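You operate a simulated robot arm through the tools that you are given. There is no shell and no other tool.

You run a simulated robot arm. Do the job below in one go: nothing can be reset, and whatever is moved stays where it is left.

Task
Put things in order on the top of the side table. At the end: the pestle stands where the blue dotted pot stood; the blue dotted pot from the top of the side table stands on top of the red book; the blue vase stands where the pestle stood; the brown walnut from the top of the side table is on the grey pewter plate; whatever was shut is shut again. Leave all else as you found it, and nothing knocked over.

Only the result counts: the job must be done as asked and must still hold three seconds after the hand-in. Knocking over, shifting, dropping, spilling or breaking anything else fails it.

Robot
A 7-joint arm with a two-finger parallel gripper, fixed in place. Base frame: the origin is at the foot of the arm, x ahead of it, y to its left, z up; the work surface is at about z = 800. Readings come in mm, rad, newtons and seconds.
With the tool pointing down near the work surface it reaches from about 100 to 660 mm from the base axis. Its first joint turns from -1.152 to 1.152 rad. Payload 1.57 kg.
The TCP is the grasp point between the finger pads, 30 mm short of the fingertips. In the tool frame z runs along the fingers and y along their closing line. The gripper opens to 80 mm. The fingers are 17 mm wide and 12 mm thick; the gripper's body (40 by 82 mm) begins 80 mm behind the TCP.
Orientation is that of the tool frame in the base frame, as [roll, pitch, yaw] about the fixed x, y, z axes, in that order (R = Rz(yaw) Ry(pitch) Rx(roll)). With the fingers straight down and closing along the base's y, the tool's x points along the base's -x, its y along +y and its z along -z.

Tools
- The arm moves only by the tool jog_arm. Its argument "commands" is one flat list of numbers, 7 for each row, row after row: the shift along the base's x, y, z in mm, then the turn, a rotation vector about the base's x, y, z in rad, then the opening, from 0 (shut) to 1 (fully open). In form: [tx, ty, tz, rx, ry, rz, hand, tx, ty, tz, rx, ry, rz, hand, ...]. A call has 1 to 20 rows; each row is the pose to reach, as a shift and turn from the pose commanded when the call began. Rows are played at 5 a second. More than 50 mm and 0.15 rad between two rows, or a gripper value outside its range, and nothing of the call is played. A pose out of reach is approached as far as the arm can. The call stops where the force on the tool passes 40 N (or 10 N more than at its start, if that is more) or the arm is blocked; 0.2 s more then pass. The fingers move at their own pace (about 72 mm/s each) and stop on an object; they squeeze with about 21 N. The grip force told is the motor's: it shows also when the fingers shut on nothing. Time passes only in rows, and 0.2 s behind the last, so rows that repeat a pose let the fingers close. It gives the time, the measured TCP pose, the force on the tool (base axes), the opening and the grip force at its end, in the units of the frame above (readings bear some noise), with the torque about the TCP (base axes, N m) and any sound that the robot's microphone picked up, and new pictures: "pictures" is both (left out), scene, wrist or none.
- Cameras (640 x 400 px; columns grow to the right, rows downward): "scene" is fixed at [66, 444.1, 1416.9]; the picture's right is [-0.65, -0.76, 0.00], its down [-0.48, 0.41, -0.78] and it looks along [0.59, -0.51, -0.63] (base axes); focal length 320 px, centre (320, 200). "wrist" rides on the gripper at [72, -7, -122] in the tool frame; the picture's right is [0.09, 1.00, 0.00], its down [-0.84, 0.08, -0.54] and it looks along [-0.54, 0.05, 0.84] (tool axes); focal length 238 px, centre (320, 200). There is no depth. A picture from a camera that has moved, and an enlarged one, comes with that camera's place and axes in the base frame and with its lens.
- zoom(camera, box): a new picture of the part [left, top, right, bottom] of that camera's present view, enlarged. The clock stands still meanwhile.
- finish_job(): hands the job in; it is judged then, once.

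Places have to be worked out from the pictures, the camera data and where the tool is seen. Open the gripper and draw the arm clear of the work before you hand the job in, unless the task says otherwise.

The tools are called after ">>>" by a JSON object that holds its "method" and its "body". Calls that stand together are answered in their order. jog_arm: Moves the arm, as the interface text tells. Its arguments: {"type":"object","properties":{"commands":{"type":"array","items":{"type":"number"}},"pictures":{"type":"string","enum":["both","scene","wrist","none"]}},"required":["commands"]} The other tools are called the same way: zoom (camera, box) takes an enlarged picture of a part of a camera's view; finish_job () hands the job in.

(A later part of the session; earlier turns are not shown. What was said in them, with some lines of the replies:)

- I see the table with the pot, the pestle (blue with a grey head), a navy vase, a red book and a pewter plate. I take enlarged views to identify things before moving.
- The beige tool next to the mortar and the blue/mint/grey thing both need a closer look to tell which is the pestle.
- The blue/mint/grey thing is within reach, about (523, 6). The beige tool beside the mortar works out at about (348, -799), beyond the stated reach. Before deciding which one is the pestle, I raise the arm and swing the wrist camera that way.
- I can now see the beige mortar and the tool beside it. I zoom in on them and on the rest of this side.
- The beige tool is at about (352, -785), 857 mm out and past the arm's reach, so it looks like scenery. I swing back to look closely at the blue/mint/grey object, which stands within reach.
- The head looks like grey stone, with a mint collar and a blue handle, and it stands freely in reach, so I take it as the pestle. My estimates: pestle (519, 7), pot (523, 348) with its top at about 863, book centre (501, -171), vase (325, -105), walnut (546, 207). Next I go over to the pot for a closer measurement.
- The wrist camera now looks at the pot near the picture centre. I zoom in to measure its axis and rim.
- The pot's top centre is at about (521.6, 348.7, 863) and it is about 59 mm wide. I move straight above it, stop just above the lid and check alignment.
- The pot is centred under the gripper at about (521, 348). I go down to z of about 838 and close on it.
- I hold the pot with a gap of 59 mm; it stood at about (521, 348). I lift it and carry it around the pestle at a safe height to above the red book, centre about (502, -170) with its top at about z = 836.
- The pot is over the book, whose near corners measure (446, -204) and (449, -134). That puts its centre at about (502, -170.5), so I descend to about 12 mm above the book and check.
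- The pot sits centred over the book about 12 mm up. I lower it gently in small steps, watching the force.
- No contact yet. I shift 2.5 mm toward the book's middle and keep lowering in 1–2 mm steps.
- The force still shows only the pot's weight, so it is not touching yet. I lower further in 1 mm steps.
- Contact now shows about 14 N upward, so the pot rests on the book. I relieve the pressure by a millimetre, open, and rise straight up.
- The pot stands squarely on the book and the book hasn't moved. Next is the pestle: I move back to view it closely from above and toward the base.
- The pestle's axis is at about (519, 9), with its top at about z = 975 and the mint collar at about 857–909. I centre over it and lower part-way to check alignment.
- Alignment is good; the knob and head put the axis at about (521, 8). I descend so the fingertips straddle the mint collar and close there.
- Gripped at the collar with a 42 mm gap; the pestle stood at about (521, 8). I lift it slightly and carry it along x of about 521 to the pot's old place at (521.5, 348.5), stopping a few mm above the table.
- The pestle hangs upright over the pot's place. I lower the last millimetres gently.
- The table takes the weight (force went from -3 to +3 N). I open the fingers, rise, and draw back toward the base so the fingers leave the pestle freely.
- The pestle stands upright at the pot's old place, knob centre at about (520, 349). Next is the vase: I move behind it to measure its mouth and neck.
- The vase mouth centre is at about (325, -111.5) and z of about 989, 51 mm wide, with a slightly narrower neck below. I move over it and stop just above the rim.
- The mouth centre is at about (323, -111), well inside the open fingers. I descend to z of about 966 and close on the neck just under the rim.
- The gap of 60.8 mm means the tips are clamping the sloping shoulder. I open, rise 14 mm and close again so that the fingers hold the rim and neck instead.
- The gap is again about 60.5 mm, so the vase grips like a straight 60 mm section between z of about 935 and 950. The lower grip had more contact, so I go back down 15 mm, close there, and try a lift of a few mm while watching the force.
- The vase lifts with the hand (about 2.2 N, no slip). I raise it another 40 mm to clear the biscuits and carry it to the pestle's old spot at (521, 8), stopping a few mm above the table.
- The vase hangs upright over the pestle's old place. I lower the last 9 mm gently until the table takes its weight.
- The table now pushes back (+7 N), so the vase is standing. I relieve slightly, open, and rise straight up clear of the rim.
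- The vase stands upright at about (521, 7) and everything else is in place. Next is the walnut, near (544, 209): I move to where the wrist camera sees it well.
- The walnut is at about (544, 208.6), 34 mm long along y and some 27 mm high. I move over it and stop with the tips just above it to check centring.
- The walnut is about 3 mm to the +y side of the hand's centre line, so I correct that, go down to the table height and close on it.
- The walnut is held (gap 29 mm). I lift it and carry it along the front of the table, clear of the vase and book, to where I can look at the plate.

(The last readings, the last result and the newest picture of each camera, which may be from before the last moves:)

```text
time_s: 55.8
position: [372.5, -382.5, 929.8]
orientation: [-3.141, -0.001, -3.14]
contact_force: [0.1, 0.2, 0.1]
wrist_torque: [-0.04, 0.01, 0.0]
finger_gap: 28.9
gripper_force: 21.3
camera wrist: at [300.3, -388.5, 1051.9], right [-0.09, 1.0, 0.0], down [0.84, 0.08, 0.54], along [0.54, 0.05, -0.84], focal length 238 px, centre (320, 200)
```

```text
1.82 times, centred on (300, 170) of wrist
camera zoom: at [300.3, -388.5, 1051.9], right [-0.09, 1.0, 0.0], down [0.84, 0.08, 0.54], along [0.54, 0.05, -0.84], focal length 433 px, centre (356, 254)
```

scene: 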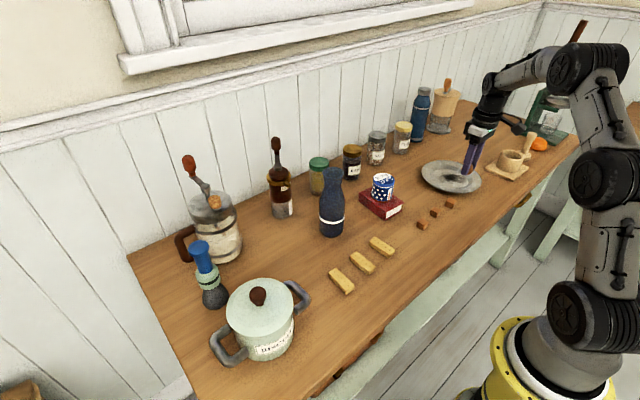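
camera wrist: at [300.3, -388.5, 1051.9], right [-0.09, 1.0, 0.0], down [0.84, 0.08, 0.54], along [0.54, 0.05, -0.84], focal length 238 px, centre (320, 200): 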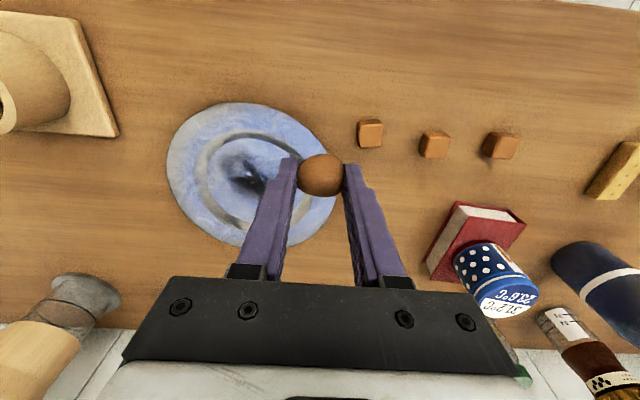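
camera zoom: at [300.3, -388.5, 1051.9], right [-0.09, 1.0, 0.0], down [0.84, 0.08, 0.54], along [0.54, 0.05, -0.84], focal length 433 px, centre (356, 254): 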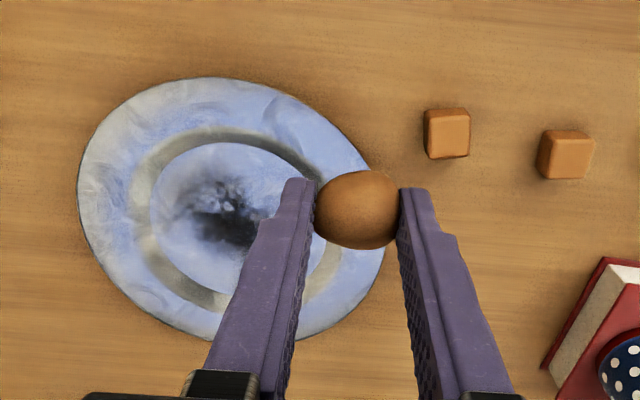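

The plate centre is at about (434, -454), with an inner floor about 105 mm wide. I move over its middle and lower to a safe height before the final descent.

>>> {"method": "jog_arm", "body": {"commands": [30, -35, 0, 0, 0, 0, 0, 60, -71, 0, 0, 0, 0, 0, 60, -71, -35, 0, 0, 0, 0, 60, -71, -65, 0, 0, 0, 0, 60, -71, -65, 0, 0, 0, 0], "pictures": "both"}}

>>> {"method": "zoom", "body": {"camera": "scene", "box": [400, 120, 510, 220]}}

```text
time_s: 57.0
position: [429.8, -450.6, 866.8]
orientation: [-3.141, -0.001, -3.141]
contact_force: [-1.0, -0.5, 0.1]
wrist_torque: [0.01, -0.01, 0.03]
finger_gap: 29.1
gripper_force: 21.1
camera wrist: at [357.2, -458.3, 988.0], right [-0.09, 1.0, 0.0], down [0.84, 0.08, 0.54], along [0.54, 0.05, -0.84], focal length 238 px, centre (320, 200)
```

scene: 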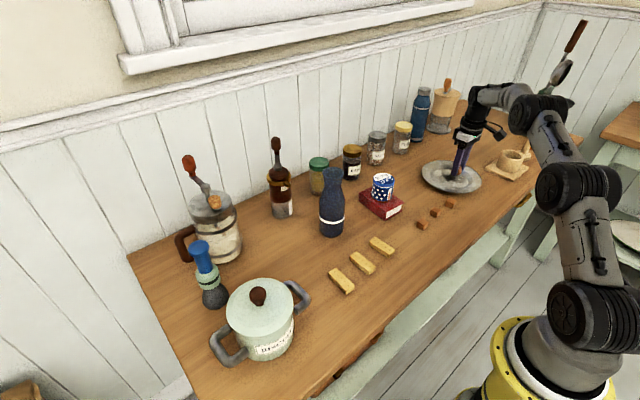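
wrist: 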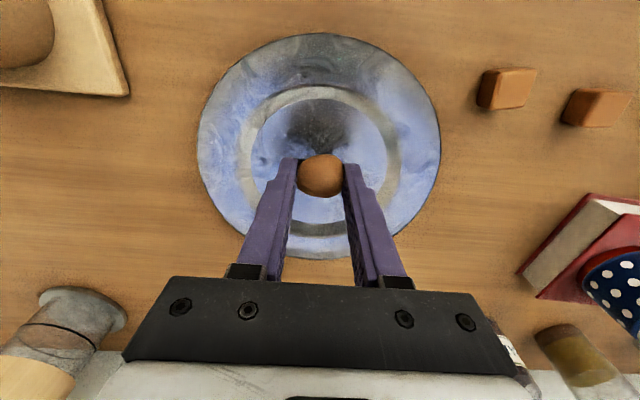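

```text
4.00 times, centred on (455, 170) of scene
camera zoom: at [66.0, 444.1, 1416.9], right [-0.65, -0.76, 0.0], down [-0.48, 0.41, -0.78], along [0.59, -0.51, -0.63], focal length 1281 px, centre (-220, 320)
```

zoom: 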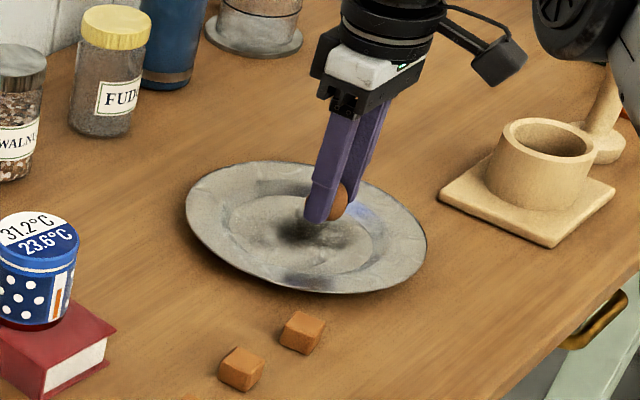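

The walnut is over the well of the plate, a bit nearer than its centre (about (444, -454)). I shift 8 mm outward and lower toward the plate floor.

>>> {"method": "jog_arm", "body": {"commands": [8, -1.5, 0, 0, 0, 0, 0, 8, -1.5, -8, 0, 0, 0, 0, 8, -1.5, -15, 0, 0, 0, 0, 8, -1.5, -18, 0, 0, 0, 0, 8, -1.5, -18, 0, 0, 0, 0], "pictures": "both"}}

>>> {"method": "zoom", "body": {"camera": "scene", "box": [420, 140, 500, 210]}}

```text
time_s: 58.2
position: [438.0, -450.3, 848.2]
orientation: [-3.141, -0.001, -3.141]
contact_force: [-0.6, 0.5, -0.4]
wrist_torque: [-0.02, -0.01, 0.0]
finger_gap: 29.1
gripper_force: 21.6
camera wrist: at [365.4, -458.9, 969.7], right [-0.09, 1.0, 0.0], down [0.84, 0.08, 0.54], along [0.54, 0.05, -0.84], focal length 238 px, centre (320, 200)
```

scene: 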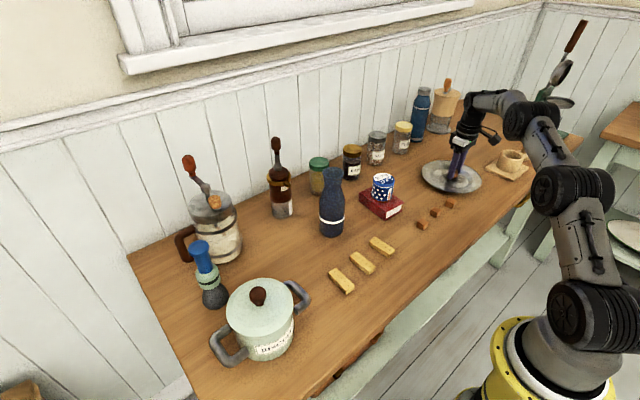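
wrist: 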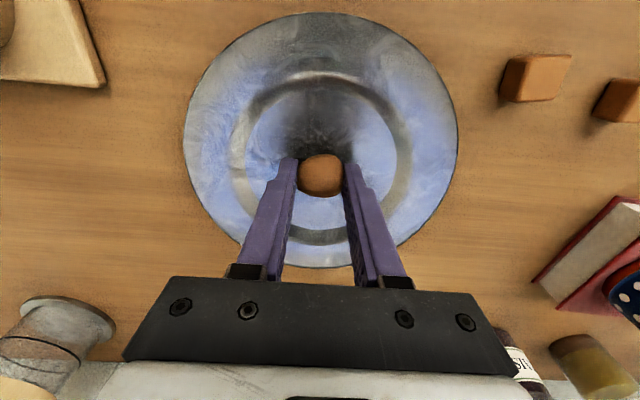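

```text
5.71 times, centred on (460, 175) of scene
camera zoom: at [66.0, 444.1, 1416.9], right [-0.65, -0.76, 0.0], down [-0.48, 0.41, -0.78], along [0.59, -0.51, -0.63], focal length 1830 px, centre (-480, 343)
```

zoom: 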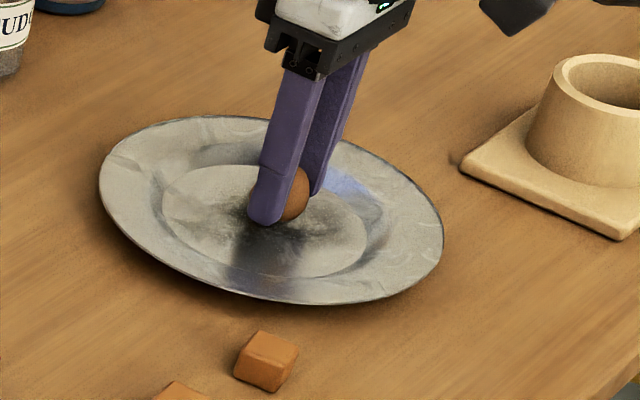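

The tips are inside the well. I lower in small steps and watch for contact.

>>> {"method": "jog_arm", "body": {"commands": [0, 0, -2, 0, 0, 0, 0, 0, 0, -3.5, 0, 0, 0, 0, 0, 0, -3.5, 0, 0, 0, 0], "pictures": "none"}}

```text
time_s: 59.0
position: [438.9, -451.0, 843.1]
orientation: [-3.14, -0.001, 3.141]
contact_force: [-0.1, -0.1, -0.3]
wrist_torque: [-0.02, 0.0, -0.01]
finger_gap: 28.8
gripper_force: 21.2
```

>>> {"method": "jog_arm", "body": {"commands": [0, 0, -1, 0, 0, 0, 0, 0, 0, -2, 0, 0, 0, 0, 0, 0, -2, 0, 0, 0, 0], "pictures": "none"}}

>>> {"method": "zoom", "body": {"camera": "scene", "box": [440, 160, 480, 195]}}

```text
time_s: 59.8
position: [436.8, -449.9, 841.6]
orientation: [3.142, -0.001, -3.141]
contact_force: [1.0, -0.2, 0.7]
wrist_torque: [-0.01, 0.01, 0.03]
finger_gap: 28.5
gripper_force: 20.8
```

```text
11.43 times, centred on (460, 178) of scene
camera zoom: at [66.0, 444.1, 1416.9], right [-0.65, -0.76, 0.0], down [-0.48, 0.41, -0.78], along [0.59, -0.51, -0.63], focal length 3659 px, centre (-1280, 457)
```

zoom: 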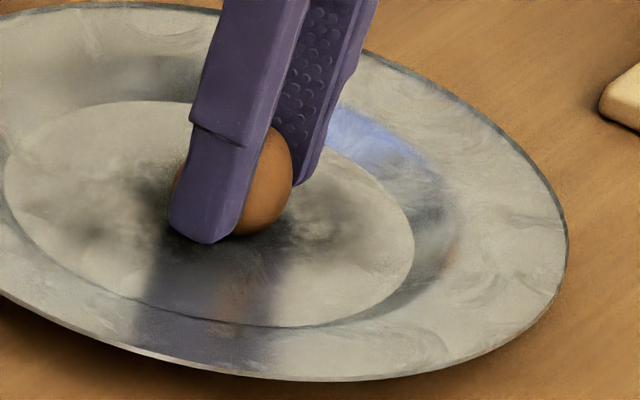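

>>> {"method": "jog_arm", "body": {"commands": [0, 0, -1, 0, 0, 0, 0, 0, 0, -1.5, 0, 0, 0, 0, 0, 0, -1.5, 0, 0, 0, 0], "pictures": "wrist"}}

>>> {"method": "zoom", "body": {"camera": "wrist", "box": [260, 110, 380, 220]}}

```text
time_s: 60.6
position: [437.6, -452.5, 840.6]
orientation: [-3.14, 0.004, -3.141]
contact_force: [-1.1, 1.7, 6.0]
wrist_torque: [0.1, 0.02, 0.01]
finger_gap: 28.6
gripper_force: 21.2
camera wrist: at [365.7, -459.2, 962.6], right [-0.09, 1.0, 0.0], down [0.84, 0.08, 0.54], along [0.54, 0.05, -0.84], focal length 238 px, centre (320, 200)
```

wrist: 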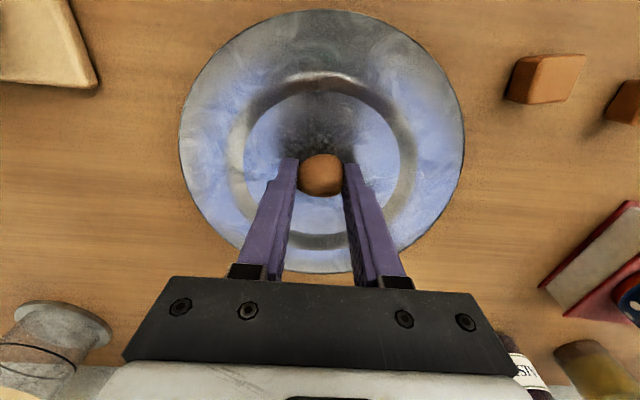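

```text
3.64 times, centred on (320, 165) of wrist
camera zoom: at [365.7, -459.2, 962.6], right [-0.09, 1.0, 0.0], down [0.84, 0.08, 0.54], along [0.54, 0.05, -0.84], focal length 867 px, centre (320, 327)
```

zoom: 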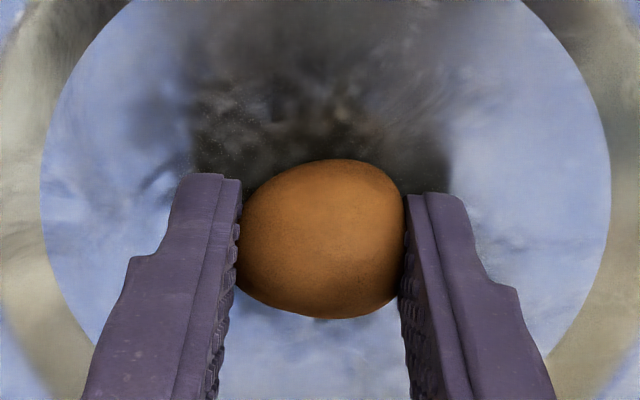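

The walnut touches the plate floor (+6 N). I relieve slightly, open only part-way so the fingers stay clear of the plate's rim, let it settle, then rise straight up.

>>> {"method": "jog_arm", "body": {"commands": [0, 0, 0.5, 0, 0, 0, 0, 0, 0, 0.5, 0, 0, 0, 0.4, 0, 0, 0.5, 0, 0, 0, 0.45, 0, 0, 0.5, 0, 0, 0, 0.55, 0, 0, 0.5, 0, 0, 0, 0.55, 0, 0, 12, 0, 0, 0, 0.55, 0, 0, 35, 0, 0, 0, 0.55, 0, 0, 60, 0, 0, 0, 0.7, 0, 0, 60, 0, 0, 0, 0.7], "pictures": "both"}}

>>> {"method": "zoom", "body": {"camera": "scene", "box": [410, 140, 500, 210]}}

>>> {"method": "zoom", "body": {"camera": "wrist", "box": [200, 0, 440, 240]}}

```text
time_s: 62.6
position: [438.2, -451.2, 899.6]
orientation: [-3.141, -0.001, 3.141]
contact_force: [0.3, 0.5, 0.8]
wrist_torque: [-0.02, -0.01, -0.02]
finger_gap: 55.8
gripper_force: 0.0
camera wrist: at [366.9, -458.1, 1021.7], right [-0.09, 1.0, 0.0], down [0.84, 0.08, 0.54], along [0.54, 0.05, -0.84], focal length 238 px, centre (320, 200)
```

scene: 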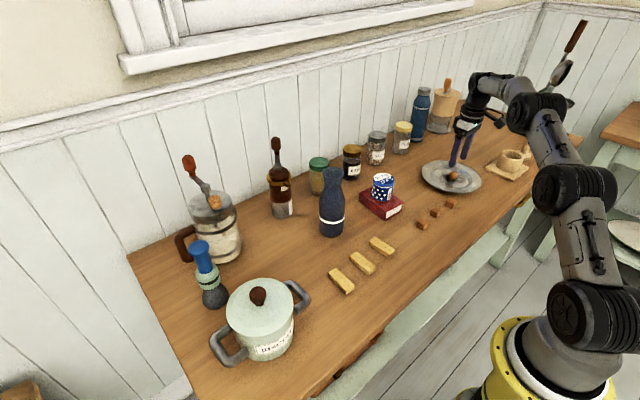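
wrist: 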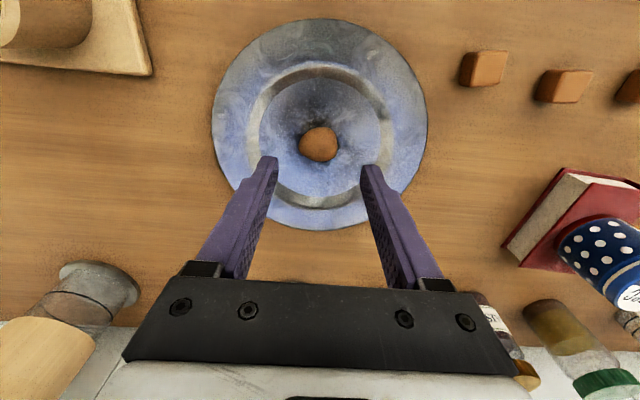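

```text
5.71 times, centred on (455, 175) of scene
camera zoom: at [66.0, 444.1, 1416.9], right [-0.65, -0.76, 0.0], down [-0.48, 0.41, -0.78], along [0.59, -0.51, -0.63], focal length 1830 px, centre (-451, 343)
```

zoom: 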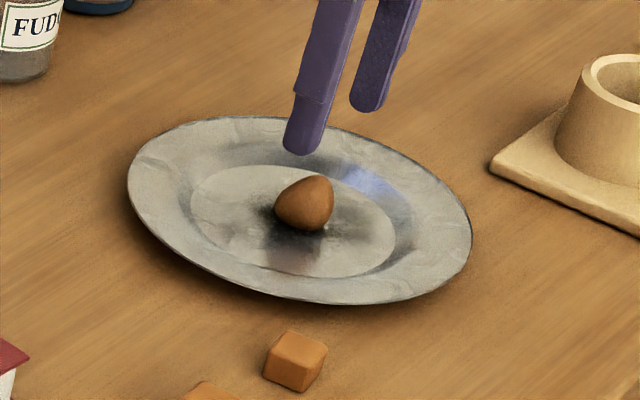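

```text
1.67 times, centred on (320, 120) of wrist
camera zoom: at [366.9, -458.1, 1021.7], right [-0.09, 1.0, 0.0], down [0.84, 0.08, 0.54], along [0.54, 0.05, -0.84], focal length 397 px, centre (320, 333)
```

zoom: 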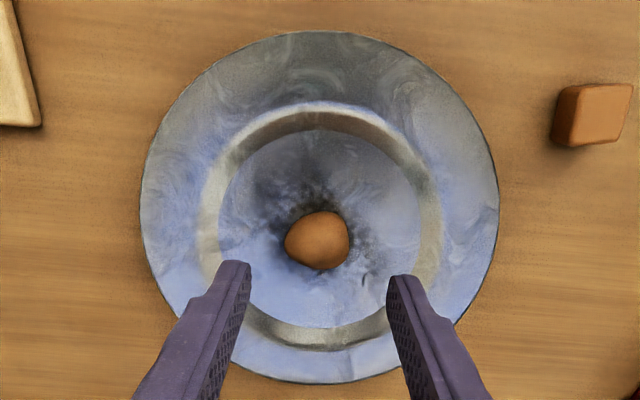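

The walnut sits in the middle of the plate and the plate has not moved. I open fully and draw the arm back and up, clear of the work.

>>> {"method": "jog_arm", "body": {"commands": [-5, 8, 25, 0, 0, 0, 0.7, -20, 30, 55, 0, 0, 0, 0.8, -40, 60, 85, 0, 0, 0, 1, -60, 90, 112, 0, 0, 0, 1, -78, 125, 135, 0, 0, 0, 1, -90, 165, 150, 0, 0, 0, 1, -100, 205, 160, 0, 0, 0, 1, -105, 250, 165, 0, 0, 0, 1, -108, 295, 170, 0, 0, 0, 1, -108, 340, 170, 0, 0, 0, 1, -108, 340, 170, 0, 0, 0, 1], "pictures": "both"}}

>>> {"method": "zoom", "body": {"camera": "scene", "box": [130, 150, 330, 380]}}

>>> {"method": "zoom", "body": {"camera": "scene", "box": [300, 120, 540, 300]}}

```text
time_s: 65.0
position: [333.2, -112.4, 1069.8]
orientation: [-3.141, -0.001, -3.142]
contact_force: [-0.3, -0.5, 0.0]
wrist_torque: [-0.03, 0.02, 0.0]
finger_gap: 80.0
gripper_force: 0.1
camera wrist: at [259.9, -120.4, 1192.1], right [-0.09, 1.0, 0.0], down [0.84, 0.08, 0.54], along [0.54, 0.05, -0.84], focal length 238 px, centre (320, 200)
```

scene: 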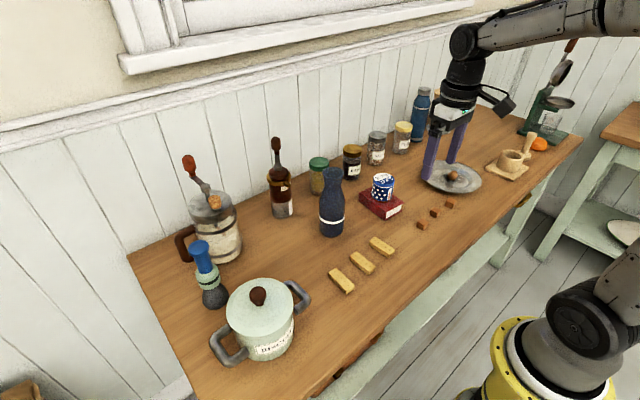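
wrist: 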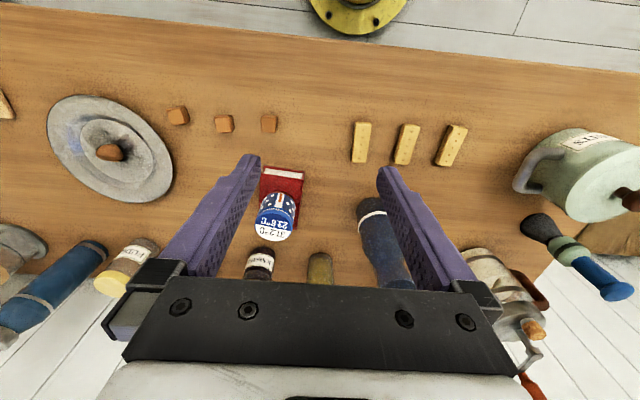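

```text
1.74 times, centred on (230, 265) of scene
camera zoom: at [66.0, 444.1, 1416.9], right [-0.65, -0.76, 0.0], down [-0.48, 0.41, -0.78], along [0.59, -0.51, -0.63], focal length 557 px, centre (476, 87)
```

zoom: 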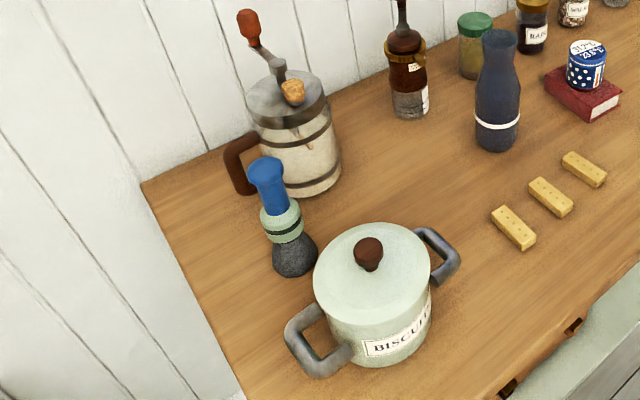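

```text
2.22 times, centred on (420, 210) of scene
camera zoom: at [66.0, 444.1, 1416.9], right [-0.65, -0.76, 0.0], down [-0.48, 0.41, -0.78], along [0.59, -0.51, -0.63], focal length 712 px, centre (98, 178)
```

zoom: 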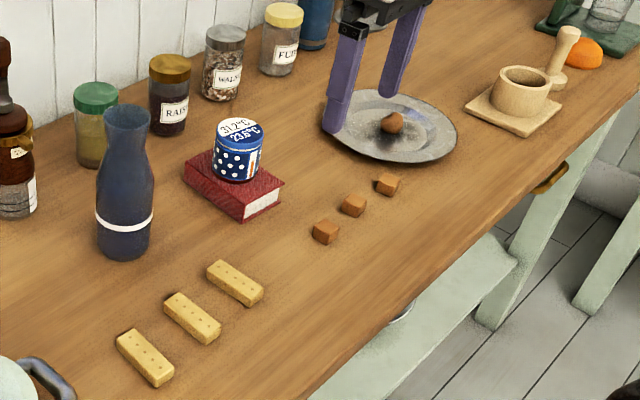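

Everything is where the task asks: the pestle is at the pot's old place, the pot is on the red book, the vase is at the pestle's old place and the walnut is on the plate. Nothing was opened, nothing is knocked over, and the arm is clear with an open gripper, so I hand the job in.

>>> {"method": "finish_job", "body": {}}

```text
The job is handed in.
```

I've handed the job in, with all four items where you asked. The one uncertainty is which object you meant by the pestle.

| Item | Where it is now |
|---|---|
| Blue dotted pot | On top of the red book, fully supported; the book did not shift |
| Pestle | Upright where the pot stood, about (521, 349) mm |
| Blue vase | Upright where the pestle stood, about (521, 8) mm |
| Walnut | In the middle of the pewter plate, which did not shift |

**Pestle:** I took it to be the object with a grey stone-like head, mint collar and blue handle. A plain wooden tool beside the mortar could also be called a pestle, but it stands about 860 mm out, beyond the arm's 660 mm reach. If you meant the wooden one, the pestle and vase placements are wrong.

I opened nothing, so there was nothing to shut. In the last pictures nothing was knocked over and nothing else looked moved. The arm is drawn clear with the gripper open.
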